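You operate a simulated robot arm through the tools that you are given. There is no shell and no other tool.

The job below is to be done with a simulated robot arm. You get a single attempt, and the scene is never put back.

## Task
Slide the plates onto the stand: green grips first, red second, then the last.
Fine: push the loaded stand up to the oil cup's shelf side.

The check looks at the end state, three seconds after you hand in, the way a careful person would. Anything else that was tipped, shoved, dropped, spilled or broken makes it a failure.

## Robot
A 7-joint arm with a two-finger parallel gripper, fixed in place. Base frame: the origin is on the floor under the middle of its stand, x ahead of it, y to its left, z up; the work surface is at about z = 0.8. Readings come in m, degrees, newtons and seconds.
With the tool pointing down near the work surface it reaches from about 0.24 to 0.68 m from the base axis. Its first joint turns from -66.0 to 66.0 degrees. Payload 2.4 kg.
Tool frame: the origin (TCP) lies between the finger pads and is the grasp point; the fingertips stand 0.03 m ahead of it; z points along the fingers, y is the line along which they close. Largest opening 0.094 m; finger width 0.028, thickness 0.01; the body of the gripper, 0.05 by 0.096 m, starts 0.055 m behind the TCP.
Orientation is told as [roll, pitch, yaw] about the base's x, y, z axes, in that order, counted from this pose: with the fingers straight down and closing along the base's y, the tool's x points along the base's -x, its y along +y and its z along -z.

## Interface
- The arm moves only by the tool move_arm. Its argument "deltas" is one flat list of numbers, 7 for each row, row after row: the shift along the base's x, y, z in units of 250 mm (1.0 is 250 mm), then the turn, a rotation vector about the base's x, y, z in units of 90 degrees (1.0 is 90 degrees), then the closure, from 0 (fully open) to 1 (shut). In form: [dx, dy, dz, wx, wy, wz, claw, dx, dy, dz, wx, wy, wz, claw, ...]. A call has 1 to 20 rows; each row is the pose to reach, as a shift and turn from the pose commanded when the call began. A call with a number of a shift or a turn outside -1 to 1 is refused whole. Rows are played at 5 a second. More than 0.05 m and 8.6 degrees between two rows, or a gripper value outside its range, and nothing of the call is played. A pose out of reach is approached as far as the arm can. The call stops where the force on the tool passes 70 N (or 10 N more than at its start, if that is more) or the arm is blocked; 0.2 s more then pass. The fingers move at their own pace (about 0.153 m/s each) and stop on an object; they squeeze with about 44 N. The grip force told is the motor's: it shows also when the fingers shut on nothing. Time passes only in rows, and 0.2 s behind the last, so rows that repeat a pose let the fingers close. It gives the time, the measured TCP pose, the force on the tool (base axes), the opening and the grip force at its end, in the units of the frame above (readings bear some noise), with the torque about the TCP (base axes, N m) and any sound that the robot's microphone picked up.
- Cameras (640 x 400 px; columns grow to the right, rows downward): "scene" is fixed at [0.0334, 0.4636, 1.4553]; the picture's right is [-0.82, -0.57, 0.00], its down [-0.26, 0.38, -0.89] and it looks along [0.50, -0.73, -0.46] (base axes); focal length 319 px, centre (320, 200). "wrist" rides on the gripper at [0.076, 0.014, -0.102] in the tool frame; the picture's right is [-0.18, 0.98, 0.00], its down [-0.75, -0.14, -0.64] and it looks along [-0.63, -0.12, 0.77] (tool axes); focal length 243 px, centre (320, 200). There is no depth. A picture from a camera that has moved, and an enlarged one, comes with that camera's place and axes in the base frame and with its lens.
- camera(camera): a new picture of that camera. No time passes.
- enlarge(camera, box): a new picture of the part [left, top, right, bottom] of that camera's present view, enlarged. No time passes.
- close_job(): hands the job in; it is judged then, once.

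Nothing tells you positions but the pictures and the camera data. Unless the task says otherwise, let go and move clear before handing in.

The tools are called after ">>>" by a JSON object that holds its "fn" and its "kwargs". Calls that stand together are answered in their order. move_arm: Moves the arm, as the interface text tells. Its arguments: {"type":"object","properties":{"deltas":{"type":"array"}},"required":["deltas"]} The other tools are called the same way: camera (camera) takes a picture; enlarge (camera, box) takes an enlarged picture of a part of a camera's view; close_job () hands the job in.

At the start:

```text
t: 0.0
ee_pos: [0.3992, 0.1326, 1.2556]
tool_rot: [0.0, 0.0, 0.0]
ft_force: [0.4, 0.6, 1.0]
ft_torque: [-0.03, -0.04, 0.03]
opening: 0.0942
grip_force: 0.0
```

scene: 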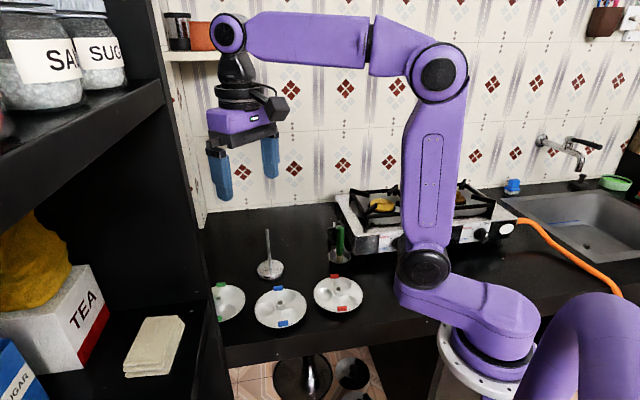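
wrist: 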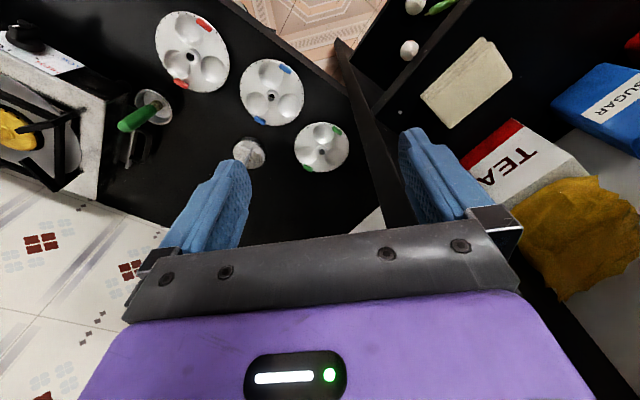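

I see three idli plates (green, blue and red grips), a stand with an upright rod, and a cup with a green-handled tool near the stove. I'll look closer before I move anything.

>>> {"fn": "enlarge", "kwargs": {"camera": "scene", "box": [200, 200, 400, 350]}}

>>> {"fn": "enlarge", "kwargs": {"camera": "wrist", "box": [80, 0, 400, 200]}}

>>> {"fn": "camera", "kwargs": {"camera": "wrist"}}

```text
2.67 times, centred on (300, 275) of scene
camera zoom: at [0.0334, 0.4636, 1.4553], right [-0.82, -0.57, 0.0], down [-0.26, 0.38, -0.89], along [0.5, -0.73, -0.46], focal length 850 px, centre (373, 0)
```

zoom: 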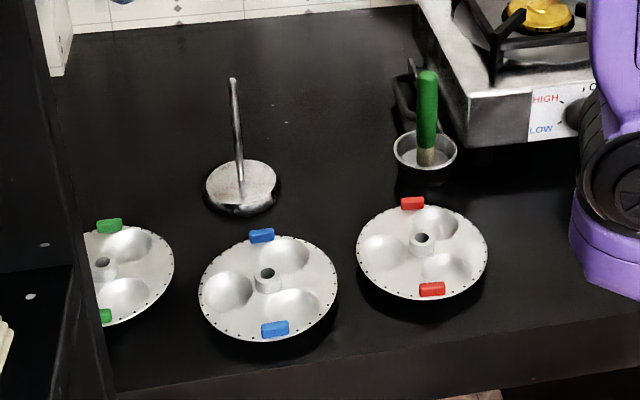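

```text
2.00 times, centred on (240, 100) of wrist
camera zoom: at [0.3239, 0.1466, 1.3571], right [0.18, 0.98, 0.0], down [0.75, -0.14, 0.64], along [0.63, -0.12, -0.77], focal length 485 px, centre (480, 400)
```

zoom: 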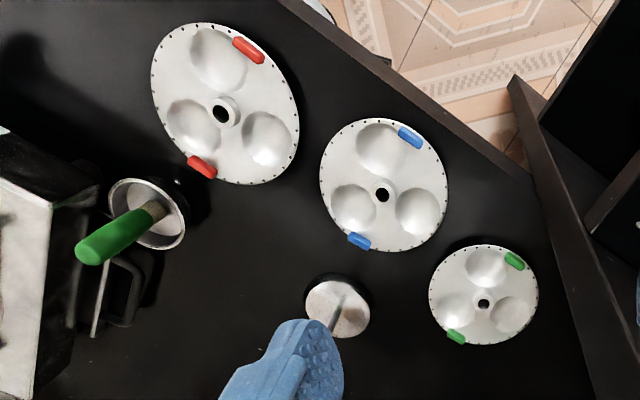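

```text
taken
camera wrist: at [0.3239, 0.1466, 1.3571], right [0.18, 0.98, 0.0], down [0.75, -0.14, 0.64], along [0.63, -0.12, -0.77], focal length 243 px, centre (320, 200)
```

wrist: 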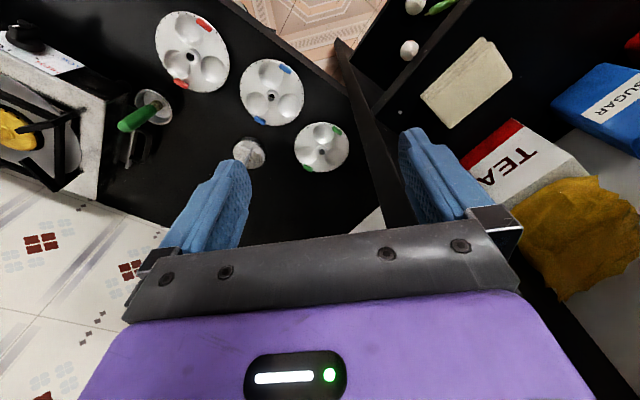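

The plates lie near (0.61, 0.10) green, (0.47, 0.01) blue and (0.37, -0.12) red. The stand is near (0.60, -0.09) and the cup near (0.43, -0.22). I'll move lower over the counter for closer views.

>>> {"fn": "move_arm", "kwargs": {"deltas": [0.0, -0.05, -0.13, 0, 0, 0, 0, 0.0, -0.1, -0.27, 0, 0, 0, 0, 0.0, -0.15, -0.4, 0, 0, 0, 0, 0.0, -0.2, -0.53, 0, 0, 0, 0, 0.0, -0.25, -0.67, 0, 0, 0, 0, 0.0, -0.3, -0.8, 0, 0, 0, 0, 0.0, -0.3, -0.8, 0, 0, 0, 0]}}

>>> {"fn": "camera", "kwargs": {"camera": "wrist"}}

>>> {"fn": "camera", "kwargs": {"camera": "scene"}}

```text
t: 1.6
ee_pos: [0.4001, 0.0575, 1.0561]
tool_rot: [0.0, 0.0, 0.0]
ft_force: [0.7, -0.6, -0.7]
ft_torque: [0.01, 0.01, -0.02]
opening: 0.0939
grip_force: 0.1
```

```text
taken
camera wrist: at [0.3239, 0.0709, 1.1576], right [0.18, 0.98, 0.0], down [0.75, -0.14, 0.64], along [0.63, -0.12, -0.77], focal length 243 px, centre (320, 200)
```

wrist: 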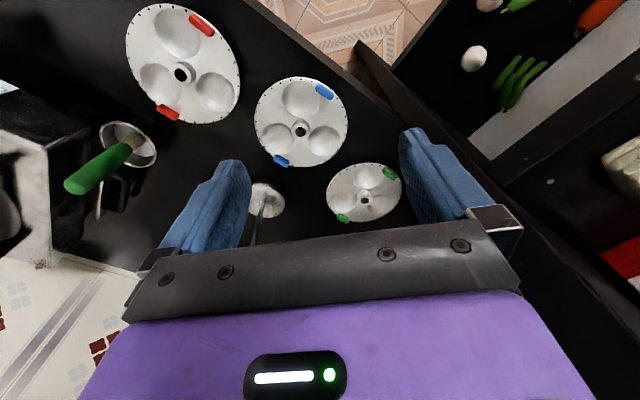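

```text
taken
```

scene: 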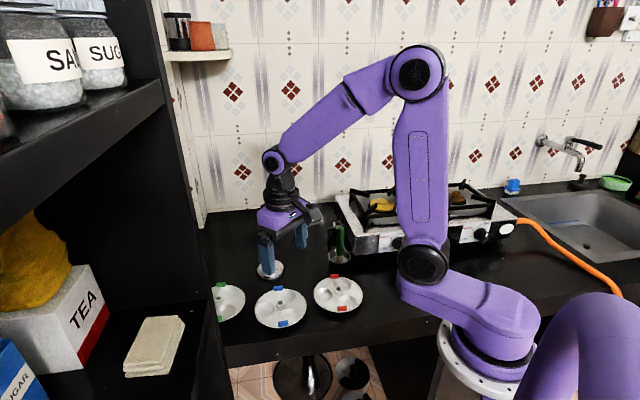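

The views agree with my estimates. I'll enlarge the plates to see their tabs, hubs and the rod.

>>> {"fn": "enlarge", "kwargs": {"camera": "wrist", "box": [240, 60, 420, 240]}}

>>> {"fn": "enlarge", "kwargs": {"camera": "wrist", "box": [50, 0, 250, 200]}}

>>> {"fn": "enlarge", "kwargs": {"camera": "scene", "box": [200, 270, 300, 340]}}

>>> {"fn": "enlarge", "kwargs": {"camera": "scene", "box": [300, 210, 400, 320]}}

```text
2.22 times, centred on (330, 150) of wrist
camera zoom: at [0.3239, 0.0709, 1.1576], right [0.18, 0.98, 0.0], down [0.75, -0.14, 0.64], along [0.63, -0.12, -0.77], focal length 539 px, centre (298, 311)
```

zoom: 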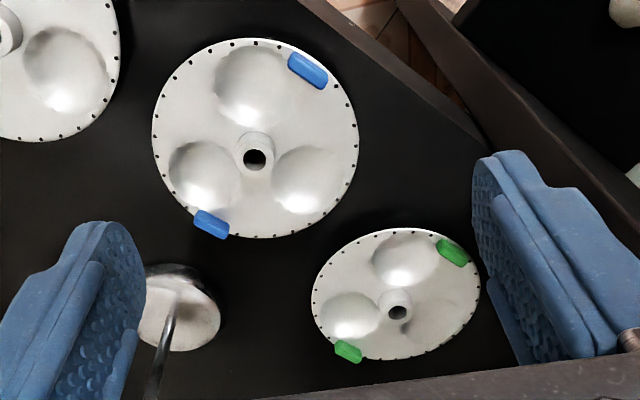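

```text
2.00 times, centred on (150, 100) of wrist
camera zoom: at [0.3239, 0.0709, 1.1576], right [0.18, 0.98, 0.0], down [0.75, -0.14, 0.64], along [0.63, -0.12, -0.77], focal length 485 px, centre (660, 400)
```

zoom: 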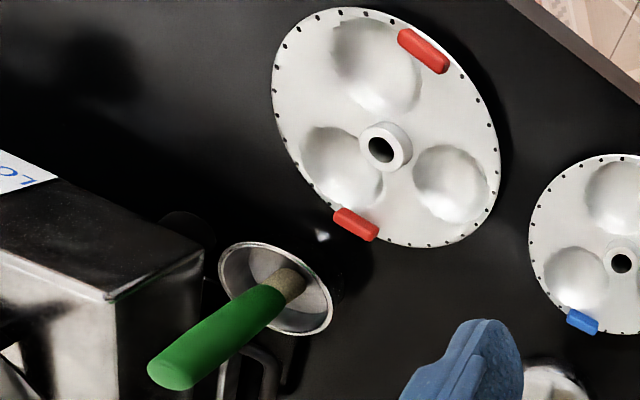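

```text
5.71 times, centred on (250, 305) of scene
camera zoom: at [0.0334, 0.4636, 1.4553], right [-0.82, -0.57, 0.0], down [-0.26, 0.38, -0.89], along [0.5, -0.73, -0.46], focal length 1822 px, centre (720, -400)
```

zoom: 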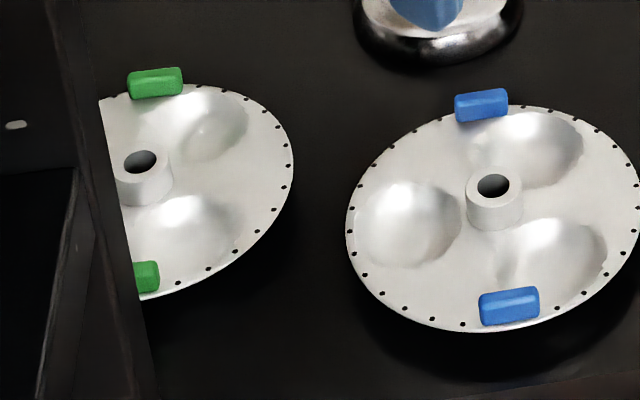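

```text
3.64 times, centred on (350, 265) of scene
camera zoom: at [0.0334, 0.4636, 1.4553], right [-0.82, -0.57, 0.0], down [-0.26, 0.38, -0.89], along [0.5, -0.73, -0.46], focal length 1160 px, centre (211, -36)
```

zoom: 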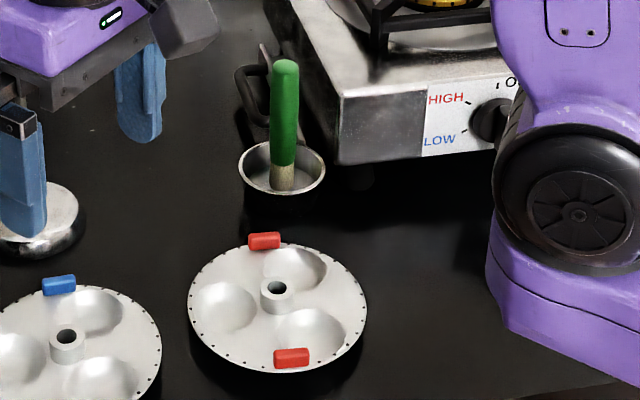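

The hubs stand up about 2 cm around their centre holes, so I can grip them there. Before going near the green plate I'll turn the wrist camera to check how close the shelf panel is.

>>> {"fn": "move_arm", "kwargs": {"deltas": [0.0, -0.08, 0.05, 0, 0, 0.08, 0.2, 0.0, -0.16, 0.1, 0, 0, 0.16, 0.45, 0.0, -0.24, 0.15, 0, 0, 0.24, 0.45, 0.0, -0.32, 0.2, 0, 0, 0.32, 0.45, 0.0, -0.32, 0.2, 0, 0, 0.4, 0.45, 0.0, -0.32, 0.2, 0, 0, 0.4, 0.45]}}

>>> {"fn": "camera", "kwargs": {"camera": "wrist"}}

>>> {"fn": "enlarge", "kwargs": {"camera": "wrist", "box": [200, 40, 440, 240]}}

```text
t: 3.0
ee_pos: [0.3989, -0.0211, 1.1057]
tool_rot: [0.0, -0.1, 36.2]
ft_force: [-0.4, 0.1, -0.5]
ft_torque: [-0.01, -0.01, -0.01]
opening: 0.0518
grip_force: 0.1
```

```text
taken
camera wrist: at [0.3295, -0.0558, 1.2079], right [-0.43, 0.9, 0.0], down [0.69, 0.33, 0.64], along [0.58, 0.28, -0.77], focal length 243 px, centre (320, 200)
```

wrist: 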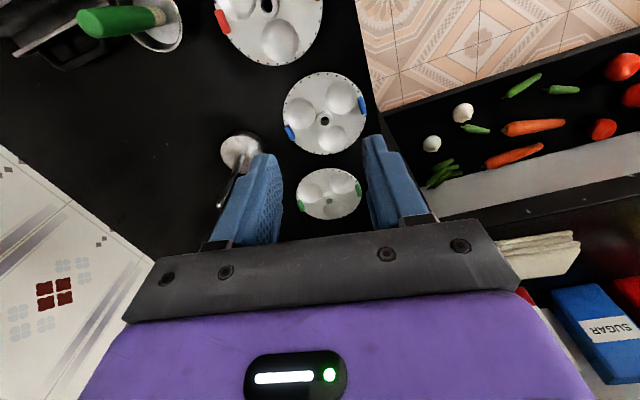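

```text
2.00 times, centred on (320, 140) of wrist
camera zoom: at [0.3295, -0.0558, 1.2079], right [-0.43, 0.9, 0.0], down [0.69, 0.33, 0.64], along [0.58, 0.28, -0.77], focal length 485 px, centre (320, 320)
```

zoom: 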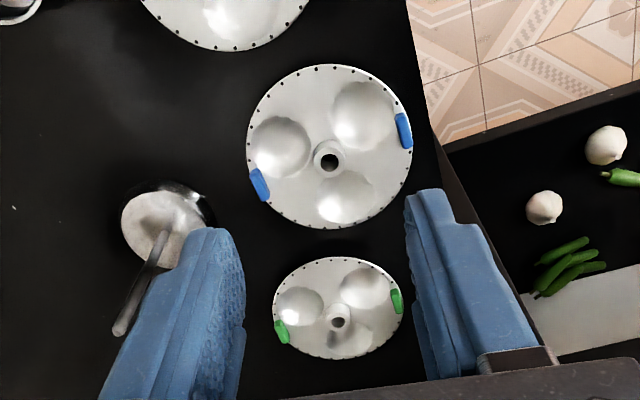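

The shelf panel stands at about y = 0.19 beside the green plate, whose hub top is near (0.606, 0.098, 0.834). I'll go to a pose behind it with yaw back at zero. Then I'll lean the tool 30° so the rod can pass beside the gripper body later.

>>> {"fn": "move_arm", "kwargs": {"deltas": [0.08, 0.09, -0.07, 0, 0, -0.08, 0.45, 0.17, 0.19, -0.15, 0, 0, -0.16, 0.45, 0.26, 0.28, -0.23, 0, 0, -0.24, 0.45, 0.34, 0.38, -0.31, 0, 0, -0.32, 0.45, 0.42, 0.47, -0.38, 0, 0, -0.4, 0.45, 0.42, 0.47, -0.38, 0, 0, -0.4, 0.45]}}

>>> {"fn": "move_arm", "kwargs": {"deltas": [0.0, 0.0, 0.0, 0, -0.08, 0, 0.45, 0.0, 0.0, 0.0, 0, -0.16, 0, 0.45, 0.06, 0.0, -0.02, 0, -0.24, 0, 0.45, 0.13, 0.0, -0.04, 0, -0.333, 0, 0.45, 0.2, 0.01, -0.06, 0, -0.333, 0, 0.45, 0.2, 0.01, -0.06, 0, -0.333, 0, 0.45]}}

>>> {"fn": "camera", "kwargs": {"camera": "wrist"}}

>>> {"fn": "camera", "kwargs": {"camera": "scene"}}

```text
t: 4.4
ee_pos: [0.5029, 0.0983, 1.0115]
tool_rot: [0.0, 0.0, -0.1]
ft_force: [-0.4, 0.3, -0.3]
ft_torque: [0.01, 0.01, 0.03]
opening: 0.0517
grip_force: 0.2
```

```text
t: 5.8
ee_pos: [0.5545, 0.099, 0.9957]
tool_rot: [0.0, -30.0, 0.0]
ft_force: [0.0, -0.2, -0.2]
ft_torque: [0.01, 0.0, 0.0]
opening: 0.0519
grip_force: 0.0
```

```text
taken
camera wrist: at [0.438, 0.1121, 1.0454], right [0.16, 0.98, 0.09], down [0.33, -0.14, 0.93], along [0.93, -0.12, -0.35], focal length 243 px, centre (320, 200)
```

wrist: 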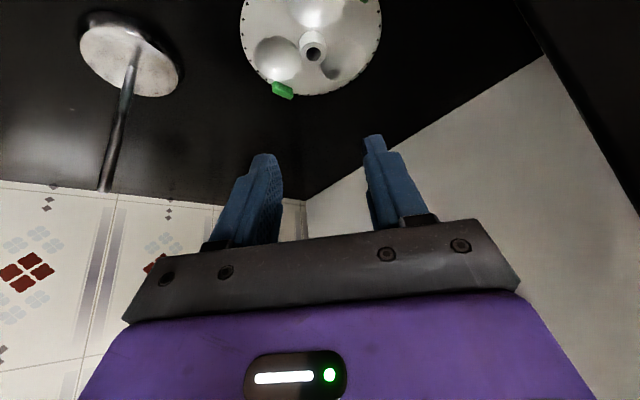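

```text
taken
```

scene: 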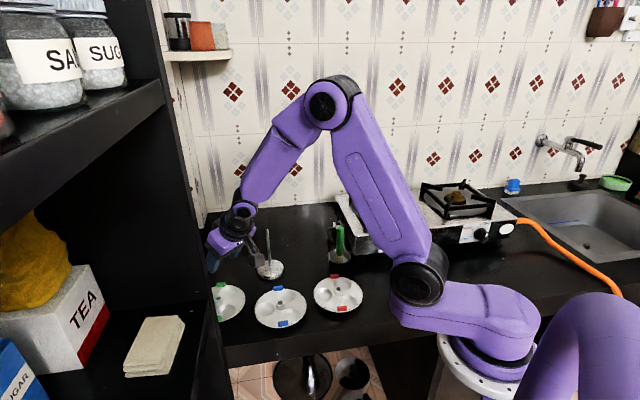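

The hub of the green plate sits where I expected, at (0.6055, 0.098), and the area around it is clear. I'll go to just above it with the fingers either side, then look again.

>>> {"fn": "move_arm", "kwargs": {"deltas": [0.06, 0, -0.12, 0, 0, 0, 0.45, 0.12, 0, -0.24, 0, 0, 0, 0.45, 0.164, 0, -0.36, 0, 0, 0, 0.45, 0.164, 0, -0.46, 0, 0, 0, 0.45, 0.164, 0, -0.46, 0, 0, 0, 0.45]}}

>>> {"fn": "camera", "kwargs": {"camera": "wrist"}}

>>> {"fn": "enlarge", "kwargs": {"camera": "wrist", "box": [220, 80, 420, 240]}}

>>> {"fn": "enlarge", "kwargs": {"camera": "scene", "box": [200, 210, 300, 340]}}

```text
t: 7.0
ee_pos: [0.595, 0.0992, 0.8805]
tool_rot: [-0.1, -30.0, 0.0]
ft_force: [-0.6, 0.2, 0.2]
ft_torque: [0.01, 0.0, 0.01]
opening: 0.0515
grip_force: 0.0
```

```text
taken
camera wrist: at [0.479, 0.1123, 0.9302], right [0.16, 0.98, 0.09], down [0.33, -0.14, 0.93], along [0.93, -0.12, -0.35], focal length 243 px, centre (320, 200)
```

wrist: 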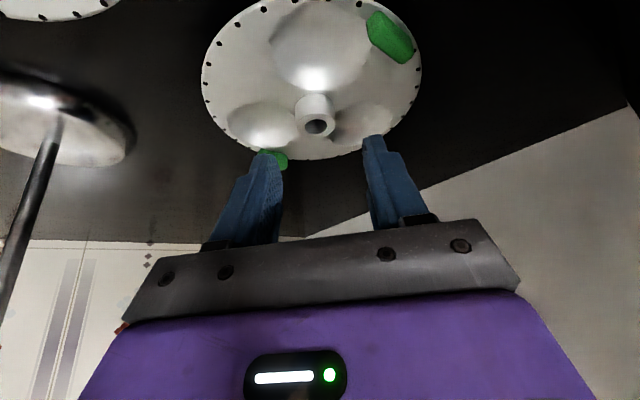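

```text
2.50 times, centred on (320, 160) of wrist
camera zoom: at [0.479, 0.1123, 0.9302], right [0.16, 0.98, 0.09], down [0.33, -0.14, 0.93], along [0.93, -0.12, -0.35], focal length 606 px, centre (320, 300)
```

zoom: 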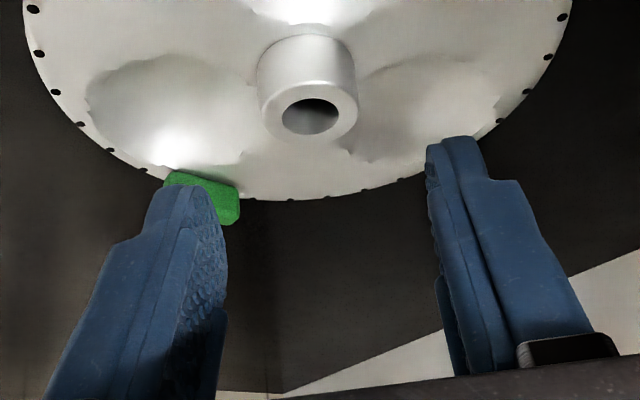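

```text
3.08 times, centred on (250, 275) of scene
camera zoom: at [0.0334, 0.4636, 1.4553], right [-0.82, -0.57, 0.0], down [-0.26, 0.38, -0.89], along [0.5, -0.73, -0.46], focal length 981 px, centre (535, -31)
```

zoom: 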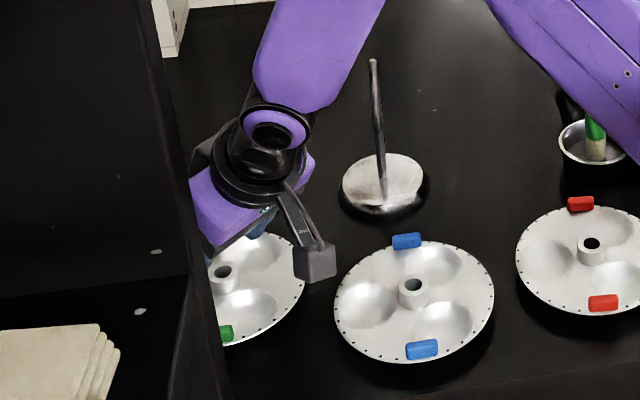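

The fingers straddle the hub evenly, and the hub top is at z ≈ 0.8335. I'll go down and close on it.

>>> {"fn": "move_arm", "kwargs": {"deltas": [0, 0, -0.05, 0, 0, 0, 0.45, 0, 0, -0.1, 0, 0, 0, 0.45, 0, 0, -0.125, 0, 0, 0, 0.45, 0, 0, -0.125, 0, 0, 0, 0.45]}}

>>> {"fn": "enlarge", "kwargs": {"camera": "wrist", "box": [220, 80, 420, 240]}}

```text
t: 8.0
ee_pos: [0.5959, 0.0978, 0.8498]
tool_rot: [0.0, -30.0, 0.0]
ft_force: [-0.5, 0.2, 2.8]
ft_torque: [0.01, 0.01, 0.01]
opening: 0.0516
grip_force: 0.2
```

```text
2.50 times, centred on (320, 160) of wrist
camera zoom: at [0.4795, 0.1116, 0.9], right [0.16, 0.98, 0.09], down [0.33, -0.14, 0.93], along [0.93, -0.12, -0.35], focal length 606 px, centre (320, 300)
```

zoom: 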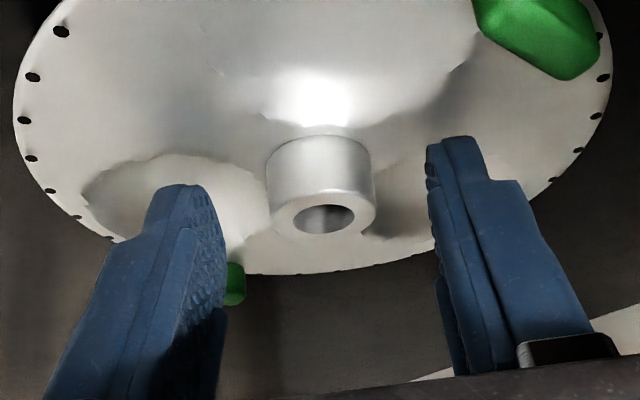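

There is a light touch of about 2.8 N, so the tips are just on the plate face. I'll lift 1.5 mm and close on the hub.

>>> {"fn": "move_arm", "kwargs": {"deltas": [0, 0, 0.006, 0, 0, 0, 0.45, 0, 0, 0.006, 0, 0, 0, 0.7, 0, 0, 0.006, 0, 0, 0, 1, 0, 0, 0.006, 0, 0, 0, 1, 0, 0, 0.006, 0, 0, 0, 1]}}

>>> {"fn": "enlarge", "kwargs": {"camera": "wrist", "box": [220, 80, 420, 240]}}

```text
t: 9.2
ee_pos: [0.5963, 0.098, 0.8508]
tool_rot: [0.0, -30.0, 0.0]
ft_force: [-0.4, -0.8, 0.3]
ft_torque: [-0.02, 0.0, -0.02]
opening: 0.0356
grip_force: 43.9
```

```text
2.50 times, centred on (320, 160) of wrist
camera zoom: at [0.4795, 0.1115, 0.9011], right [0.16, 0.98, 0.09], down [0.33, -0.14, 0.93], along [0.93, -0.12, -0.35], focal length 606 px, centre (320, 300)
```

zoom: 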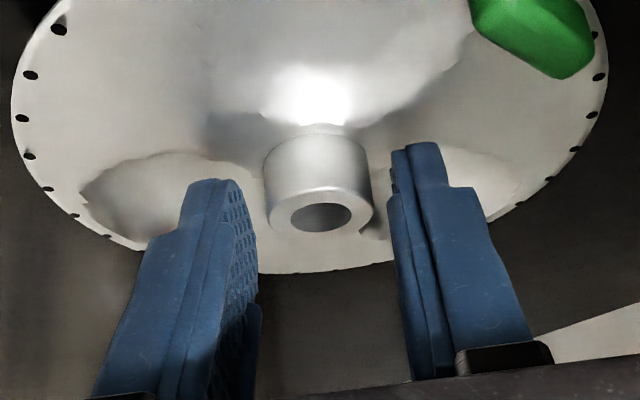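

The fingers stopped at 35.6 mm with full grip force, though the picture shows a small gap to the hub. I'll lift 1.5 cm slowly to test whether the plate comes along.

>>> {"fn": "move_arm", "kwargs": {"deltas": [0, 0, 0.02, 0, 0, 0, 1, 0, 0, 0.04, 0, 0, 0, 1, 0, 0, 0.06, 0, 0, 0, 1, 0, 0, 0.06, 0, 0, 0, 1]}}

>>> {"fn": "camera", "kwargs": {"camera": "wrist"}}

>>> {"fn": "enlarge", "kwargs": {"camera": "scene", "box": [200, 210, 300, 340]}}

```text
t: 10.2
ee_pos: [0.5953, 0.0991, 0.8647]
tool_rot: [0.1, -30.0, 0.0]
ft_force: [-0.2, 0.5, -0.8]
ft_torque: [0.01, 0.01, 0.01]
opening: 0.0001
grip_force: 33.1
```

```text
taken
camera wrist: at [0.4787, 0.1117, 0.9157], right [0.16, 0.98, 0.09], down [0.33, -0.14, 0.93], along [0.93, -0.12, -0.35], focal length 243 px, centre (320, 200)
```

wrist: 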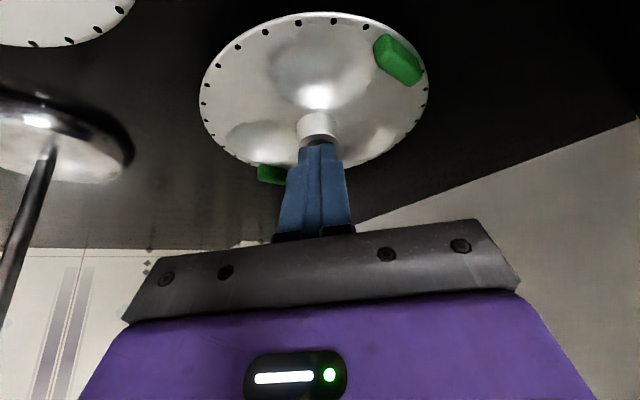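

```text
3.08 times, centred on (250, 275) of scene
camera zoom: at [0.0334, 0.4636, 1.4553], right [-0.82, -0.57, 0.0], down [-0.26, 0.38, -0.89], along [0.5, -0.73, -0.46], focal length 981 px, centre (535, -31)
```

zoom: 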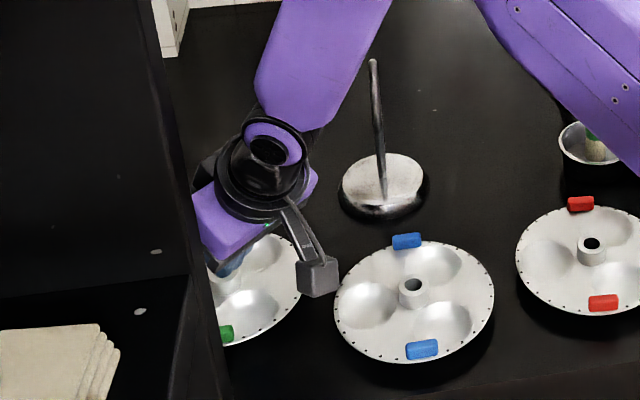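

The fingers slid off the hub and the plate stayed put. At that height the tips were wedged at the hub's base instead of on its wall. I'll lift, reopen and check the hub again before gripping a bit higher.

>>> {"fn": "move_arm", "kwargs": {"deltas": [0, 0, 0.05, 0, 0, 0, 1, 0, 0, 0.06, 0, 0, 0, 0.7, 0, 0, 0.06, 0, 0, 0, 0.5, 0, 0, 0.06, 0, 0, 0, 0.5]}}

>>> {"fn": "enlarge", "kwargs": {"camera": "wrist", "box": [180, 0, 460, 200]}}

```text
t: 11.2
ee_pos: [0.5971, 0.0978, 0.8807]
tool_rot: [0.0, -30.1, 0.0]
ft_force: [-0.4, -0.6, 0.6]
ft_torque: [0.0, 0.0, -0.03]
opening: 0.0468
grip_force: 0.1
```

```text
2.00 times, centred on (320, 100) of wrist
camera zoom: at [0.4788, 0.1114, 0.9302], right [0.16, 0.98, 0.09], down [0.33, -0.14, 0.93], along [0.93, -0.12, -0.35], focal length 485 px, centre (320, 400)
```

zoom: 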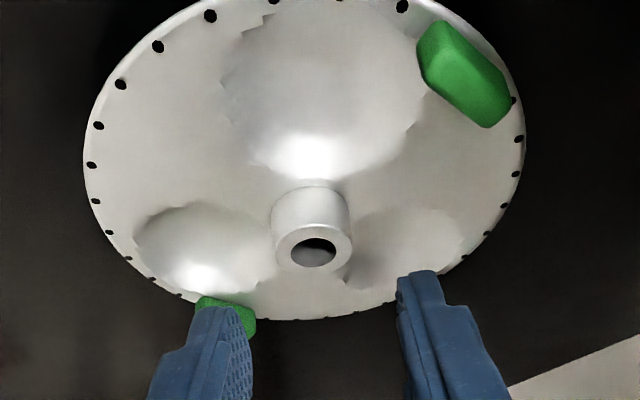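

The plate hasn't moved and the hub is still centred at (0.6057, 0.098). I'll go down to z = 0.8545, close, and check the contact.

>>> {"fn": "move_arm", "kwargs": {"deltas": [0, 0.003, -0.05, 0, 0, 0, 0.5, 0, 0.003, -0.103, 0, 0, 0, 0.5, 0, 0.003, -0.103, 0, 0, 0, 0.5, 0, 0.003, -0.103, 0, 0, 0, 0.7, 0, 0.003, -0.103, 0, 0, 0, 1, 0, 0.003, -0.103, 0, 0, 0, 1, 0, 0.003, -0.103, 0, 0, 0, 1]}}

>>> {"fn": "enlarge", "kwargs": {"camera": "wrist", "box": [220, 80, 420, 240]}}

```text
t: 12.8
ee_pos: [0.5972, 0.0979, 0.8547]
tool_rot: [-0.1, -30.0, 0.0]
ft_force: [0.6, -0.4, -0.8]
ft_torque: [0.03, 0.03, -0.03]
opening: 0.0358
grip_force: 43.5
```

```text
2.50 times, centred on (320, 160) of wrist
camera zoom: at [0.4792, 0.1127, 0.904], right [0.16, 0.98, 0.09], down [0.33, -0.14, 0.93], along [0.93, -0.12, -0.35], focal length 606 px, centre (320, 300)
```

zoom: 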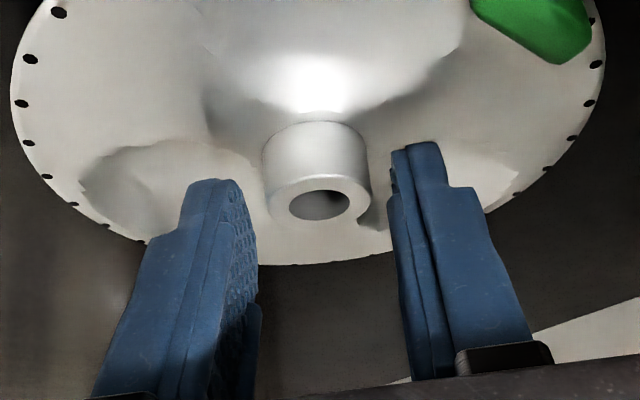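

The fingers stopped again at 35.8 mm, so they are holding something that wide around the hub. I'll lift by only 3 mm and look at whether the plate follows.

>>> {"fn": "move_arm", "kwargs": {"deltas": [0, 0, 0.004, 0, 0, 0, 1, 0, 0, 0.008, 0, 0, 0, 1, 0, 0, 0.012, 0, 0, 0, 1, 0, 0, 0.012, 0, 0, 0, 1]}}

>>> {"fn": "enlarge", "kwargs": {"camera": "wrist", "box": [220, 80, 420, 240]}}

```text
t: 13.8
ee_pos: [0.5968, 0.101, 0.8578]
tool_rot: [0.1, -30.0, 0.0]
ft_force: [-0.5, 0.2, -0.7]
ft_torque: [-0.02, 0.0, 0.01]
opening: 0.0356
grip_force: 44.5
```

```text
2.50 times, centred on (320, 160) of wrist
camera zoom: at [0.479, 0.1126, 0.9079], right [0.16, 0.98, 0.09], down [0.33, -0.14, 0.93], along [0.93, -0.12, -0.35], focal length 606 px, centre (320, 300)
```

zoom: 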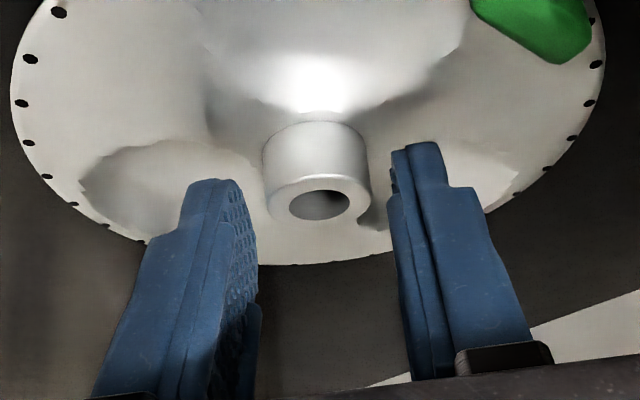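

The hub kept its place relative to the fingers after a 3 mm lift, so the plate is being carried. I'll keep lifting slowly and check again.

>>> {"fn": "move_arm", "kwargs": {"deltas": [0, 0, 0.012, 0, 0, 0, 1, 0, 0, 0.024, 0, 0, 0, 1, 0, 0, 0.036, 0, 0, 0, 1, 0, 0, 0.048, 0, 0, 0, 1, 0, 0, 0.06, 0, 0, 0, 1, 0, 0, 0.06, 0, 0, 0, 1]}}

>>> {"fn": "enlarge", "kwargs": {"camera": "wrist", "box": [220, 80, 420, 240]}}

>>> {"fn": "enlarge", "kwargs": {"camera": "scene", "box": [200, 210, 300, 340]}}

```text
t: 15.2
ee_pos: [0.5952, 0.0995, 0.8741]
tool_rot: [0.1, -29.9, 0.1]
ft_force: [1.1, -0.5, -0.9]
ft_torque: [0.0, 0.01, -0.02]
opening: 0.0356
grip_force: 44.3
```

```text
2.50 times, centred on (320, 160) of wrist
camera zoom: at [0.4787, 0.1128, 0.9236], right [0.16, 0.98, 0.09], down [0.33, -0.14, 0.93], along [0.93, -0.12, -0.35], focal length 606 px, centre (320, 300)
```

zoom: 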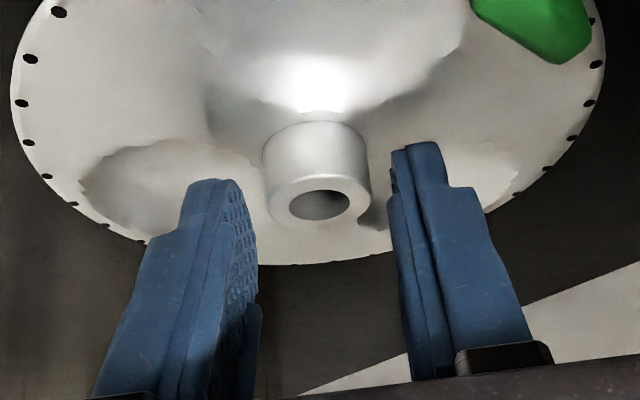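

```text
3.08 times, centred on (250, 275) of scene
camera zoom: at [0.0334, 0.4636, 1.4553], right [-0.82, -0.57, 0.0], down [-0.26, 0.38, -0.89], along [0.5, -0.73, -0.46], focal length 981 px, centre (535, -31)
```

zoom: 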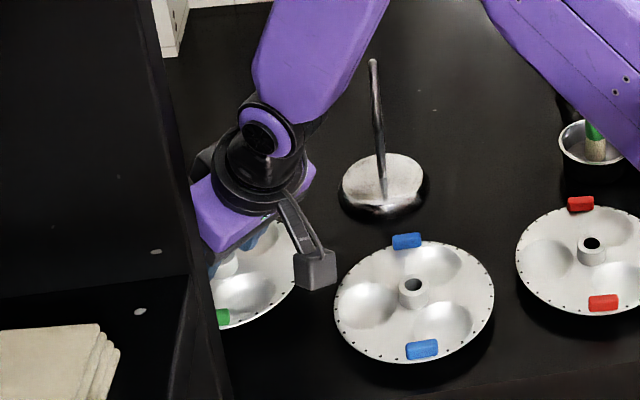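

The green plate is off the counter and held steadily, with its hub about 9.6 mm ahead of the TCP. I'll raise it above the rod's height and measure the rod from there.

>>> {"fn": "move_arm", "kwargs": {"deltas": [0, 0, 0.08, 0, 0, 0, 1, 0, 0, 0.16, 0, 0, 0, 1, 0, 0, 0.25, 0, 0, 0, 1, 0, 0, 0.34, 0, 0, 0, 1, 0, 0, 0.43, 0, 0, 0, 1, 0, 0, 0.52, 0, 0, 0, 1, 0, 0, 0.6, 0, 0, 0, 1, 0, 0, 0.649, 0, 0, 0, 1, 0, 0, 0.649, 0, 0, 0, 1]}}

>>> {"fn": "camera", "kwargs": {"camera": "wrist"}}

>>> {"fn": "enlarge", "kwargs": {"camera": "wrist", "box": [0, 0, 200, 200]}}

>>> {"fn": "enlarge", "kwargs": {"camera": "scene", "box": [230, 210, 310, 290]}}

```text
t: 17.2
ee_pos: [0.5941, 0.0997, 1.0361]
tool_rot: [0.0, -30.0, -0.1]
ft_force: [-0.2, -0.2, -1.2]
ft_torque: [0.04, 0.03, -0.01]
opening: 0.0354
grip_force: 43.9
```

```text
taken
camera wrist: at [0.4786, 0.1127, 1.0859], right [0.16, 0.98, 0.09], down [0.33, -0.14, 0.93], along [0.93, -0.12, -0.35], focal length 243 px, centre (320, 200)
```

wrist: 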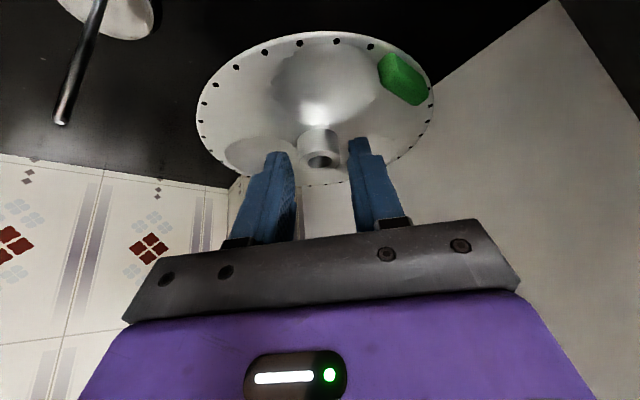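

```text
2.00 times, centred on (100, 100) of wrist
camera zoom: at [0.4786, 0.1127, 1.0859], right [0.16, 0.98, 0.09], down [0.33, -0.14, 0.93], along [0.93, -0.12, -0.35], focal length 485 px, centre (760, 400)
```

zoom: 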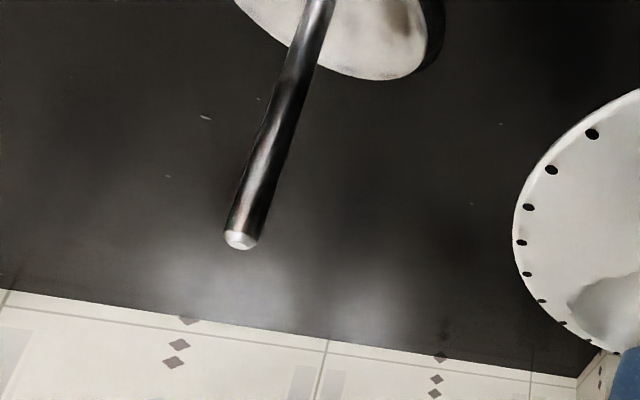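

```text
5.00 times, centred on (270, 250) of scene
camera zoom: at [0.0334, 0.4636, 1.4553], right [-0.82, -0.57, 0.0], down [-0.26, 0.38, -0.89], along [0.5, -0.73, -0.46], focal length 1594 px, centre (570, -50)
```

zoom: 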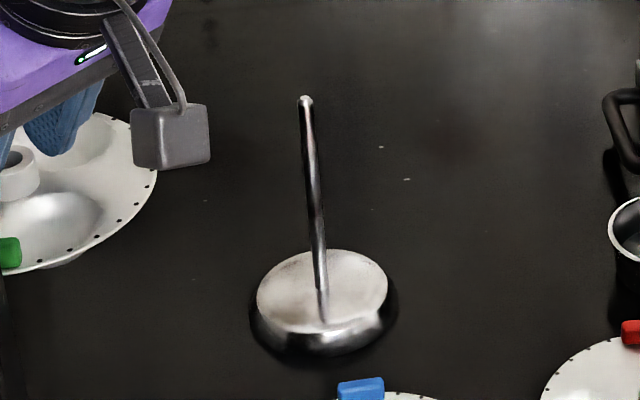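

I can see the rod top at about (0.593, -0.084, 0.953) from here. I'll back off along x to get a second, less distorted view of the rod before placing the plate over it.

>>> {"fn": "move_arm", "kwargs": {"deltas": [-0.1, 0, 0, 0, 0, 0, 1, -0.2, 0, 0, 0, 0, 0, 1, -0.3, 0, 0, 0, 0, 0, 1, -0.38, 0, 0, 0, 0, 0, 1, -0.38, 0, 0, 0, 0, 0, 1]}}

>>> {"fn": "camera", "kwargs": {"camera": "wrist"}}

>>> {"fn": "enlarge", "kwargs": {"camera": "wrist", "box": [110, 80, 230, 200]}}

```text
t: 18.4
ee_pos: [0.5004, 0.0974, 1.0347]
tool_rot: [0.0, -30.0, 0.0]
ft_force: [0.0, -0.5, -0.3]
ft_torque: [0.02, 0.02, 0.01]
opening: 0.0356
grip_force: 44.4
```

```text
taken
camera wrist: at [0.3835, 0.1109, 1.0839], right [0.16, 0.98, 0.09], down [0.33, -0.14, 0.93], along [0.93, -0.12, -0.35], focal length 243 px, centre (320, 200)
```

wrist: 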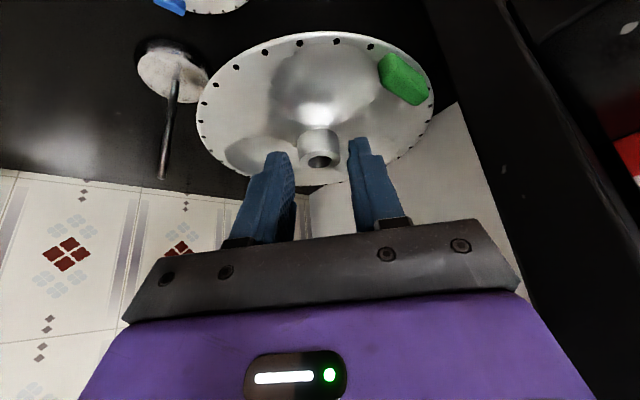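

```text
3.33 times, centred on (170, 140) of wrist
camera zoom: at [0.3835, 0.1109, 1.0839], right [0.16, 0.98, 0.09], down [0.33, -0.14, 0.93], along [0.93, -0.12, -0.35], focal length 809 px, centre (820, 400)
```

zoom: 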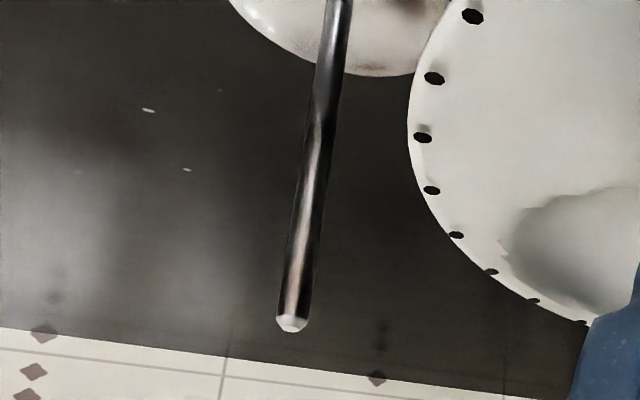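

The two views agree on the rod top at (0.594, -0.086, 0.9525). I'll carry the plate over it with about 28 mm of clearance and check alignment from both cameras.

>>> {"fn": "move_arm", "kwargs": {"deltas": [0.05, -0.12, 0, 0, 0, 0, 1, 0.1, -0.24, 0, 0, 0, 0, 1, 0.16, -0.36, 0, 0, 0, 0, 1, 0.22, -0.48, 0, 0, 0, 0, 1, 0.28, -0.6, 0, 0, 0, 0, 1, 0.336, -0.736, 0, 0, 0, 0, 1, 0.336, -0.736, 0, 0, 0, 0, 1, 0.336, -0.736, 0, 0, 0, 0, 1]}}

>>> {"fn": "camera", "kwargs": {"camera": "wrist"}}

>>> {"fn": "enlarge", "kwargs": {"camera": "scene", "box": [220, 170, 320, 290]}}

>>> {"fn": "enlarge", "kwargs": {"camera": "wrist", "box": [220, 80, 420, 240]}}

```text
t: 20.2
ee_pos: [0.586, -0.0849, 1.0353]
tool_rot: [0.0, -30.0, 0.0]
ft_force: [-0.8, -0.2, -0.5]
ft_torque: [0.04, 0.09, -0.02]
opening: 0.0354
grip_force: 43.8
```

```text
taken
camera wrist: at [0.4685, -0.0719, 1.0857], right [0.16, 0.98, 0.09], down [0.33, -0.14, 0.93], along [0.93, -0.12, -0.35], focal length 243 px, centre (320, 200)
```

wrist: 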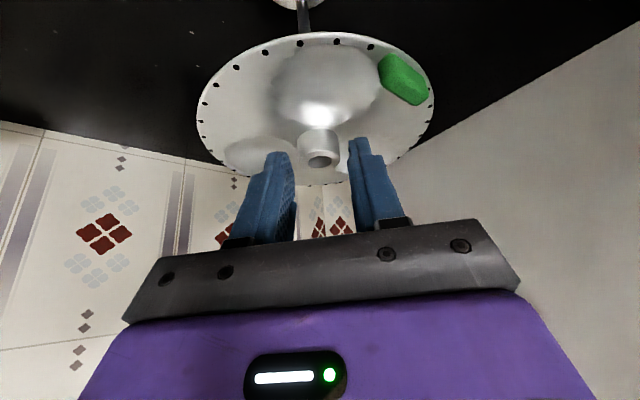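

```text
3.33 times, centred on (270, 230) of scene
camera zoom: at [0.0334, 0.4636, 1.4553], right [-0.82, -0.57, 0.0], down [-0.26, 0.38, -0.89], along [0.5, -0.73, -0.46], focal length 1063 px, centre (487, 100)
```

zoom: 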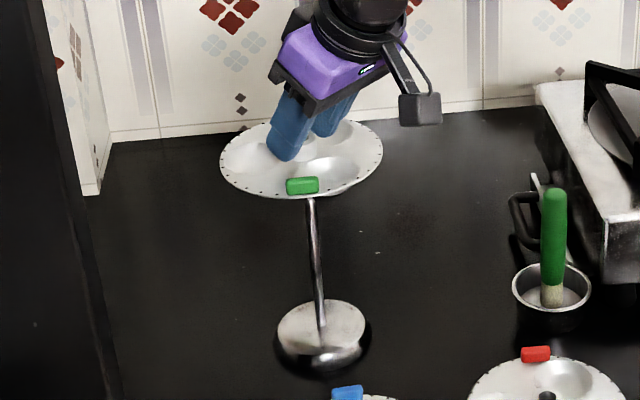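

```text
2.50 times, centred on (320, 160) of wrist
camera zoom: at [0.4685, -0.0719, 1.0857], right [0.16, 0.98, 0.09], down [0.33, -0.14, 0.93], along [0.93, -0.12, -0.35], focal length 606 px, centre (320, 300)
```

zoom: 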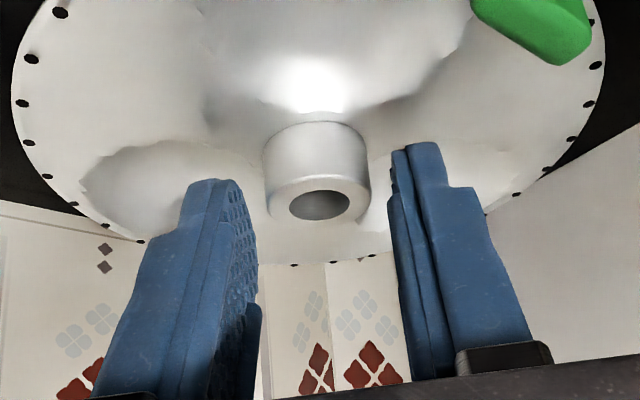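

By the wrist camera the hub is at (0.595, -0.086), almost exactly over the rod. I'll check the side-to-side alignment on the bit of rod visible past the plate's near rim.

>>> {"fn": "enlarge", "kwargs": {"camera": "wrist", "box": [260, 0, 340, 50]}}

>>> {"fn": "enlarge", "kwargs": {"camera": "scene", "box": [275, 195, 345, 245]}}

>>> {"fn": "enlarge", "kwargs": {"camera": "scene", "box": [280, 200, 340, 280]}}

```text
8.00 times, centred on (300, 25) of wrist
camera zoom: at [0.4685, -0.0719, 1.0857], right [0.16, 0.98, 0.09], down [0.33, -0.14, 0.93], along [0.93, -0.12, -0.35], focal length 1941 px, centre (480, 1600)
```

zoom: 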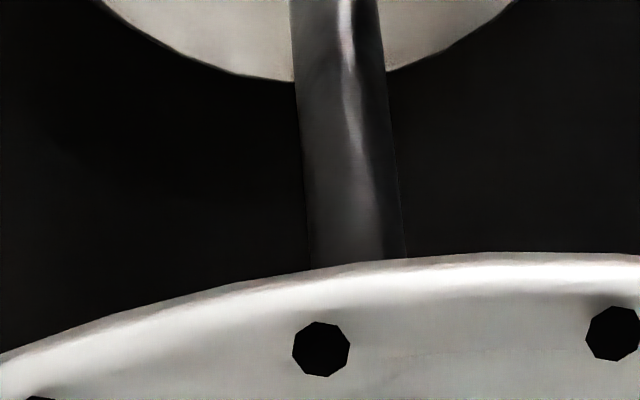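

```text
8.00 times, centred on (310, 220) of scene
camera zoom: at [0.0334, 0.4636, 1.4553], right [-0.82, -0.57, 0.0], down [-0.26, 0.38, -0.89], along [0.5, -0.73, -0.46], focal length 2551 px, centre (400, 40)
```

zoom: 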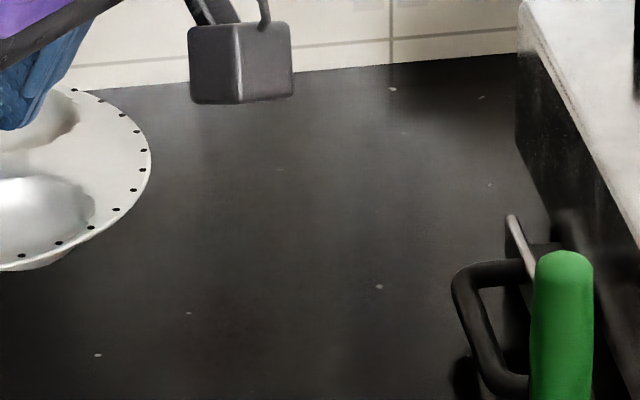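

```text
5.00 times, centred on (310, 240) of scene
camera zoom: at [0.0334, 0.4636, 1.4553], right [-0.82, -0.57, 0.0], down [-0.26, 0.38, -0.89], along [0.5, -0.73, -0.46], focal length 1594 px, centre (370, 0)
```

zoom: 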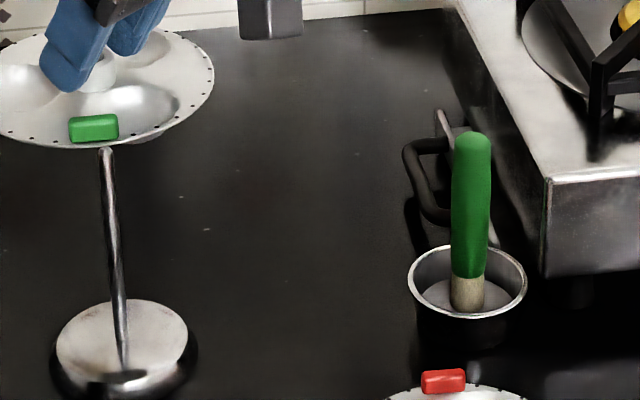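

Side to side, the rod is about 1.3 mm further towards -y than the hub. I'll zoom the scene camera on the hub and rod to check the other direction.

>>> {"fn": "enlarge", "kwargs": {"camera": "scene", "box": [278, 200, 318, 240]}}

>>> {"fn": "enlarge", "kwargs": {"camera": "scene", "box": [278, 230, 318, 270]}}

```text
10.00 times, centred on (298, 220) of scene
camera zoom: at [0.0334, 0.4636, 1.4553], right [-0.82, -0.57, 0.0], down [-0.26, 0.38, -0.89], along [0.5, -0.73, -0.46], focal length 3189 px, centre (540, 0)
```

zoom: 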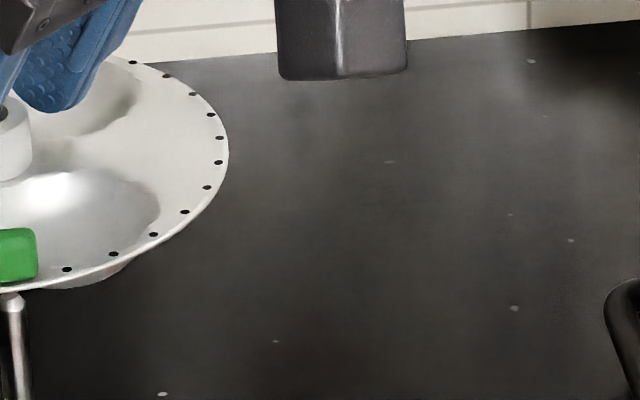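

```text
10.00 times, centred on (298, 250) of scene
camera zoom: at [0.0334, 0.4636, 1.4553], right [-0.82, -0.57, 0.0], down [-0.26, 0.38, -0.89], along [0.5, -0.73, -0.46], focal length 3189 px, centre (540, -300)
```

zoom: 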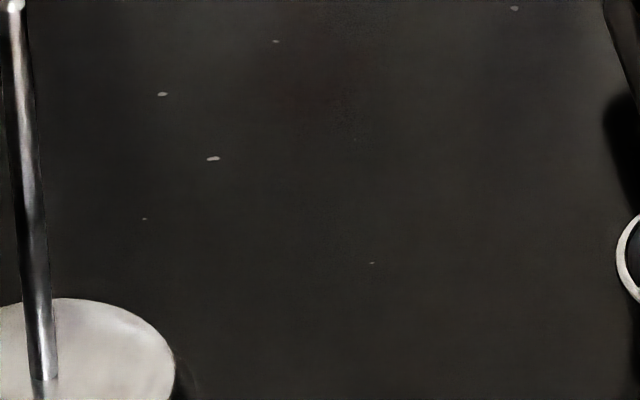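

>>> {"fn": "enlarge", "kwargs": {"camera": "scene", "box": [240, 203, 288, 233]}}

>>> {"fn": "enlarge", "kwargs": {"camera": "scene", "box": [240, 233, 288, 278]}}

```text
13.33 times, centred on (264, 218) of scene
camera zoom: at [0.0334, 0.4636, 1.4553], right [-0.82, -0.57, 0.0], down [-0.26, 0.38, -0.89], along [0.5, -0.73, -0.46], focal length 4252 px, centre (1067, -40)
```

zoom: 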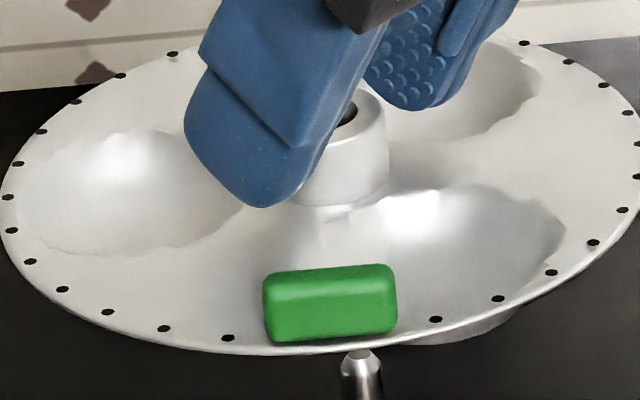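

```text
8.89 times, centred on (264, 256) of scene
camera zoom: at [0.0334, 0.4636, 1.4553], right [-0.82, -0.57, 0.0], down [-0.26, 0.38, -0.89], along [0.5, -0.73, -0.46], focal length 2834 px, centre (818, -293)
```

zoom: 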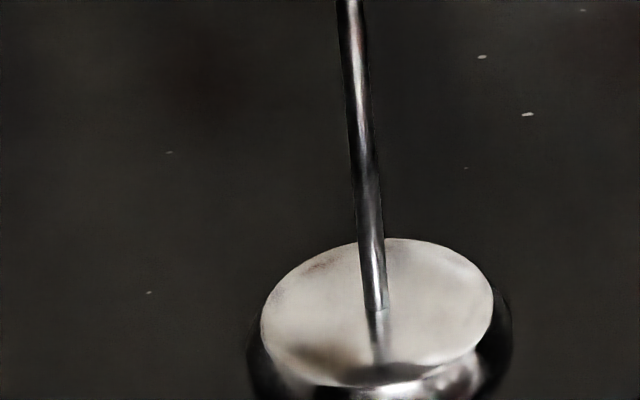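

From the scene camera the hub is about 2.5 mm too far towards image left. The correction is roughly -1.8 mm in x and -1.2 mm in y. I'll apply that and lower until the rod tip is just entering, watching the force.

>>> {"fn": "move_arm", "kwargs": {"deltas": [-0.0072, -0.0048, -0.04, 0, 0, 0, 1, -0.0072, -0.0048, -0.08, 0, 0, 0, 1, -0.0072, -0.0048, -0.12, 0, 0, 0, 1, -0.0072, -0.0048, -0.16, 0, 0, 0, 1, -0.0072, -0.0048, -0.18, 0, 0, 0, 1, -0.0072, -0.0048, -0.2, 0, 0, 0, 1, -0.0072, -0.0048, -0.2, 0, 0, 0, 1]}}

>>> {"fn": "enlarge", "kwargs": {"camera": "wrist", "box": [220, 80, 420, 240]}}

>>> {"fn": "enlarge", "kwargs": {"camera": "scene", "box": [240, 210, 288, 240]}}

```text
t: 21.8
ee_pos: [0.5818, -0.0861, 0.9835]
tool_rot: [0.0, -29.9, -0.1]
ft_force: [0.3, 0.6, -1.0]
ft_torque: [0.01, 0.04, -0.01]
opening: 0.0357
grip_force: 44.0
```

```text
2.50 times, centred on (320, 160) of wrist
camera zoom: at [0.4659, -0.0727, 1.035], right [0.16, 0.98, 0.09], down [0.33, -0.14, 0.93], along [0.93, -0.12, -0.35], focal length 606 px, centre (320, 300)
```

zoom: 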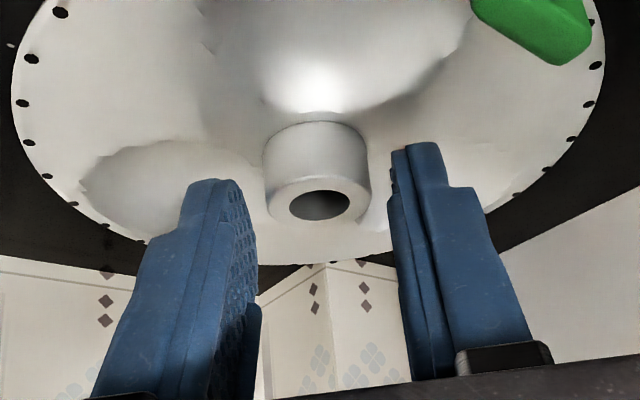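

```text
13.33 times, centred on (264, 225) of scene
camera zoom: at [0.0334, 0.4636, 1.4553], right [-0.82, -0.57, 0.0], down [-0.26, 0.38, -0.89], along [0.5, -0.73, -0.46], focal length 4252 px, centre (1067, -133)
```

zoom: 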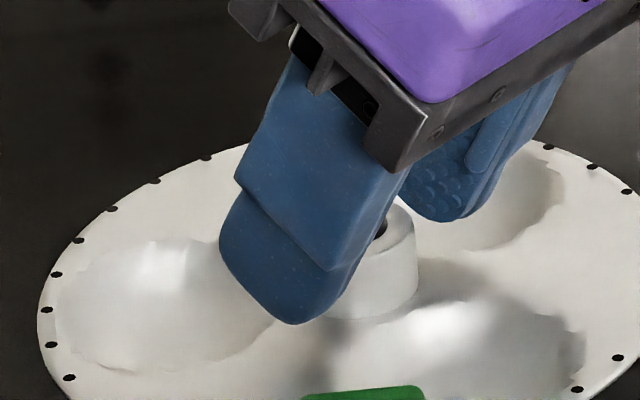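

The rod tip should now be about 7 mm into the hub from below, with no contact force. I'll lower another 15 mm slowly to see it come out of the hub.

>>> {"fn": "move_arm", "kwargs": {"deltas": [0, 0, -0.012, 0, 0, 0, 1, 0, 0, -0.024, 0, 0, 0, 1, 0, 0, -0.036, 0, 0, 0, 1, 0, 0, -0.048, 0, 0, 0, 1, 0, 0, -0.06, 0, 0, 0, 1, 0, 0, -0.06, 0, 0, 0, 1]}}

>>> {"fn": "enlarge", "kwargs": {"camera": "wrist", "box": [220, 80, 420, 240]}}

>>> {"fn": "enlarge", "kwargs": {"camera": "scene", "box": [240, 210, 288, 240]}}

```text
t: 23.2
ee_pos: [0.5829, -0.0858, 0.969]
tool_rot: [0.0, -30.0, 0.0]
ft_force: [-0.8, 0.4, -0.9]
ft_torque: [0.01, -0.02, -0.01]
opening: 0.0355
grip_force: 44.4
```

```text
2.50 times, centred on (320, 160) of wrist
camera zoom: at [0.4665, -0.0726, 1.02], right [0.16, 0.98, 0.09], down [0.33, -0.14, 0.93], along [0.93, -0.12, -0.35], focal length 606 px, centre (320, 300)
```

zoom: 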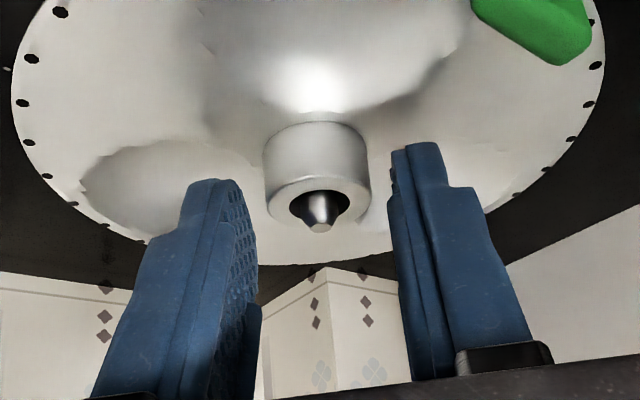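

```text
13.33 times, centred on (264, 225) of scene
camera zoom: at [0.0334, 0.4636, 1.4553], right [-0.82, -0.57, 0.0], down [-0.26, 0.38, -0.89], along [0.5, -0.73, -0.46], focal length 4252 px, centre (1067, -133)
```

zoom: 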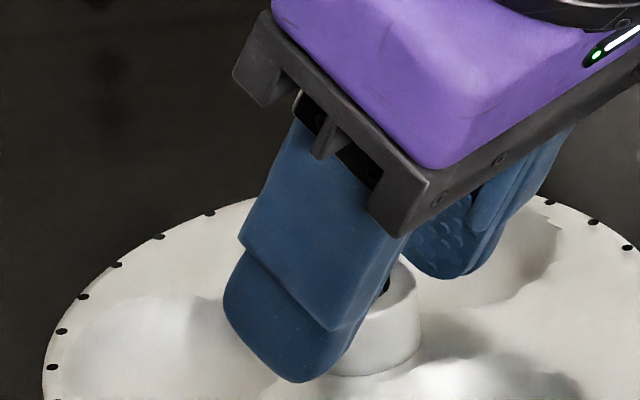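

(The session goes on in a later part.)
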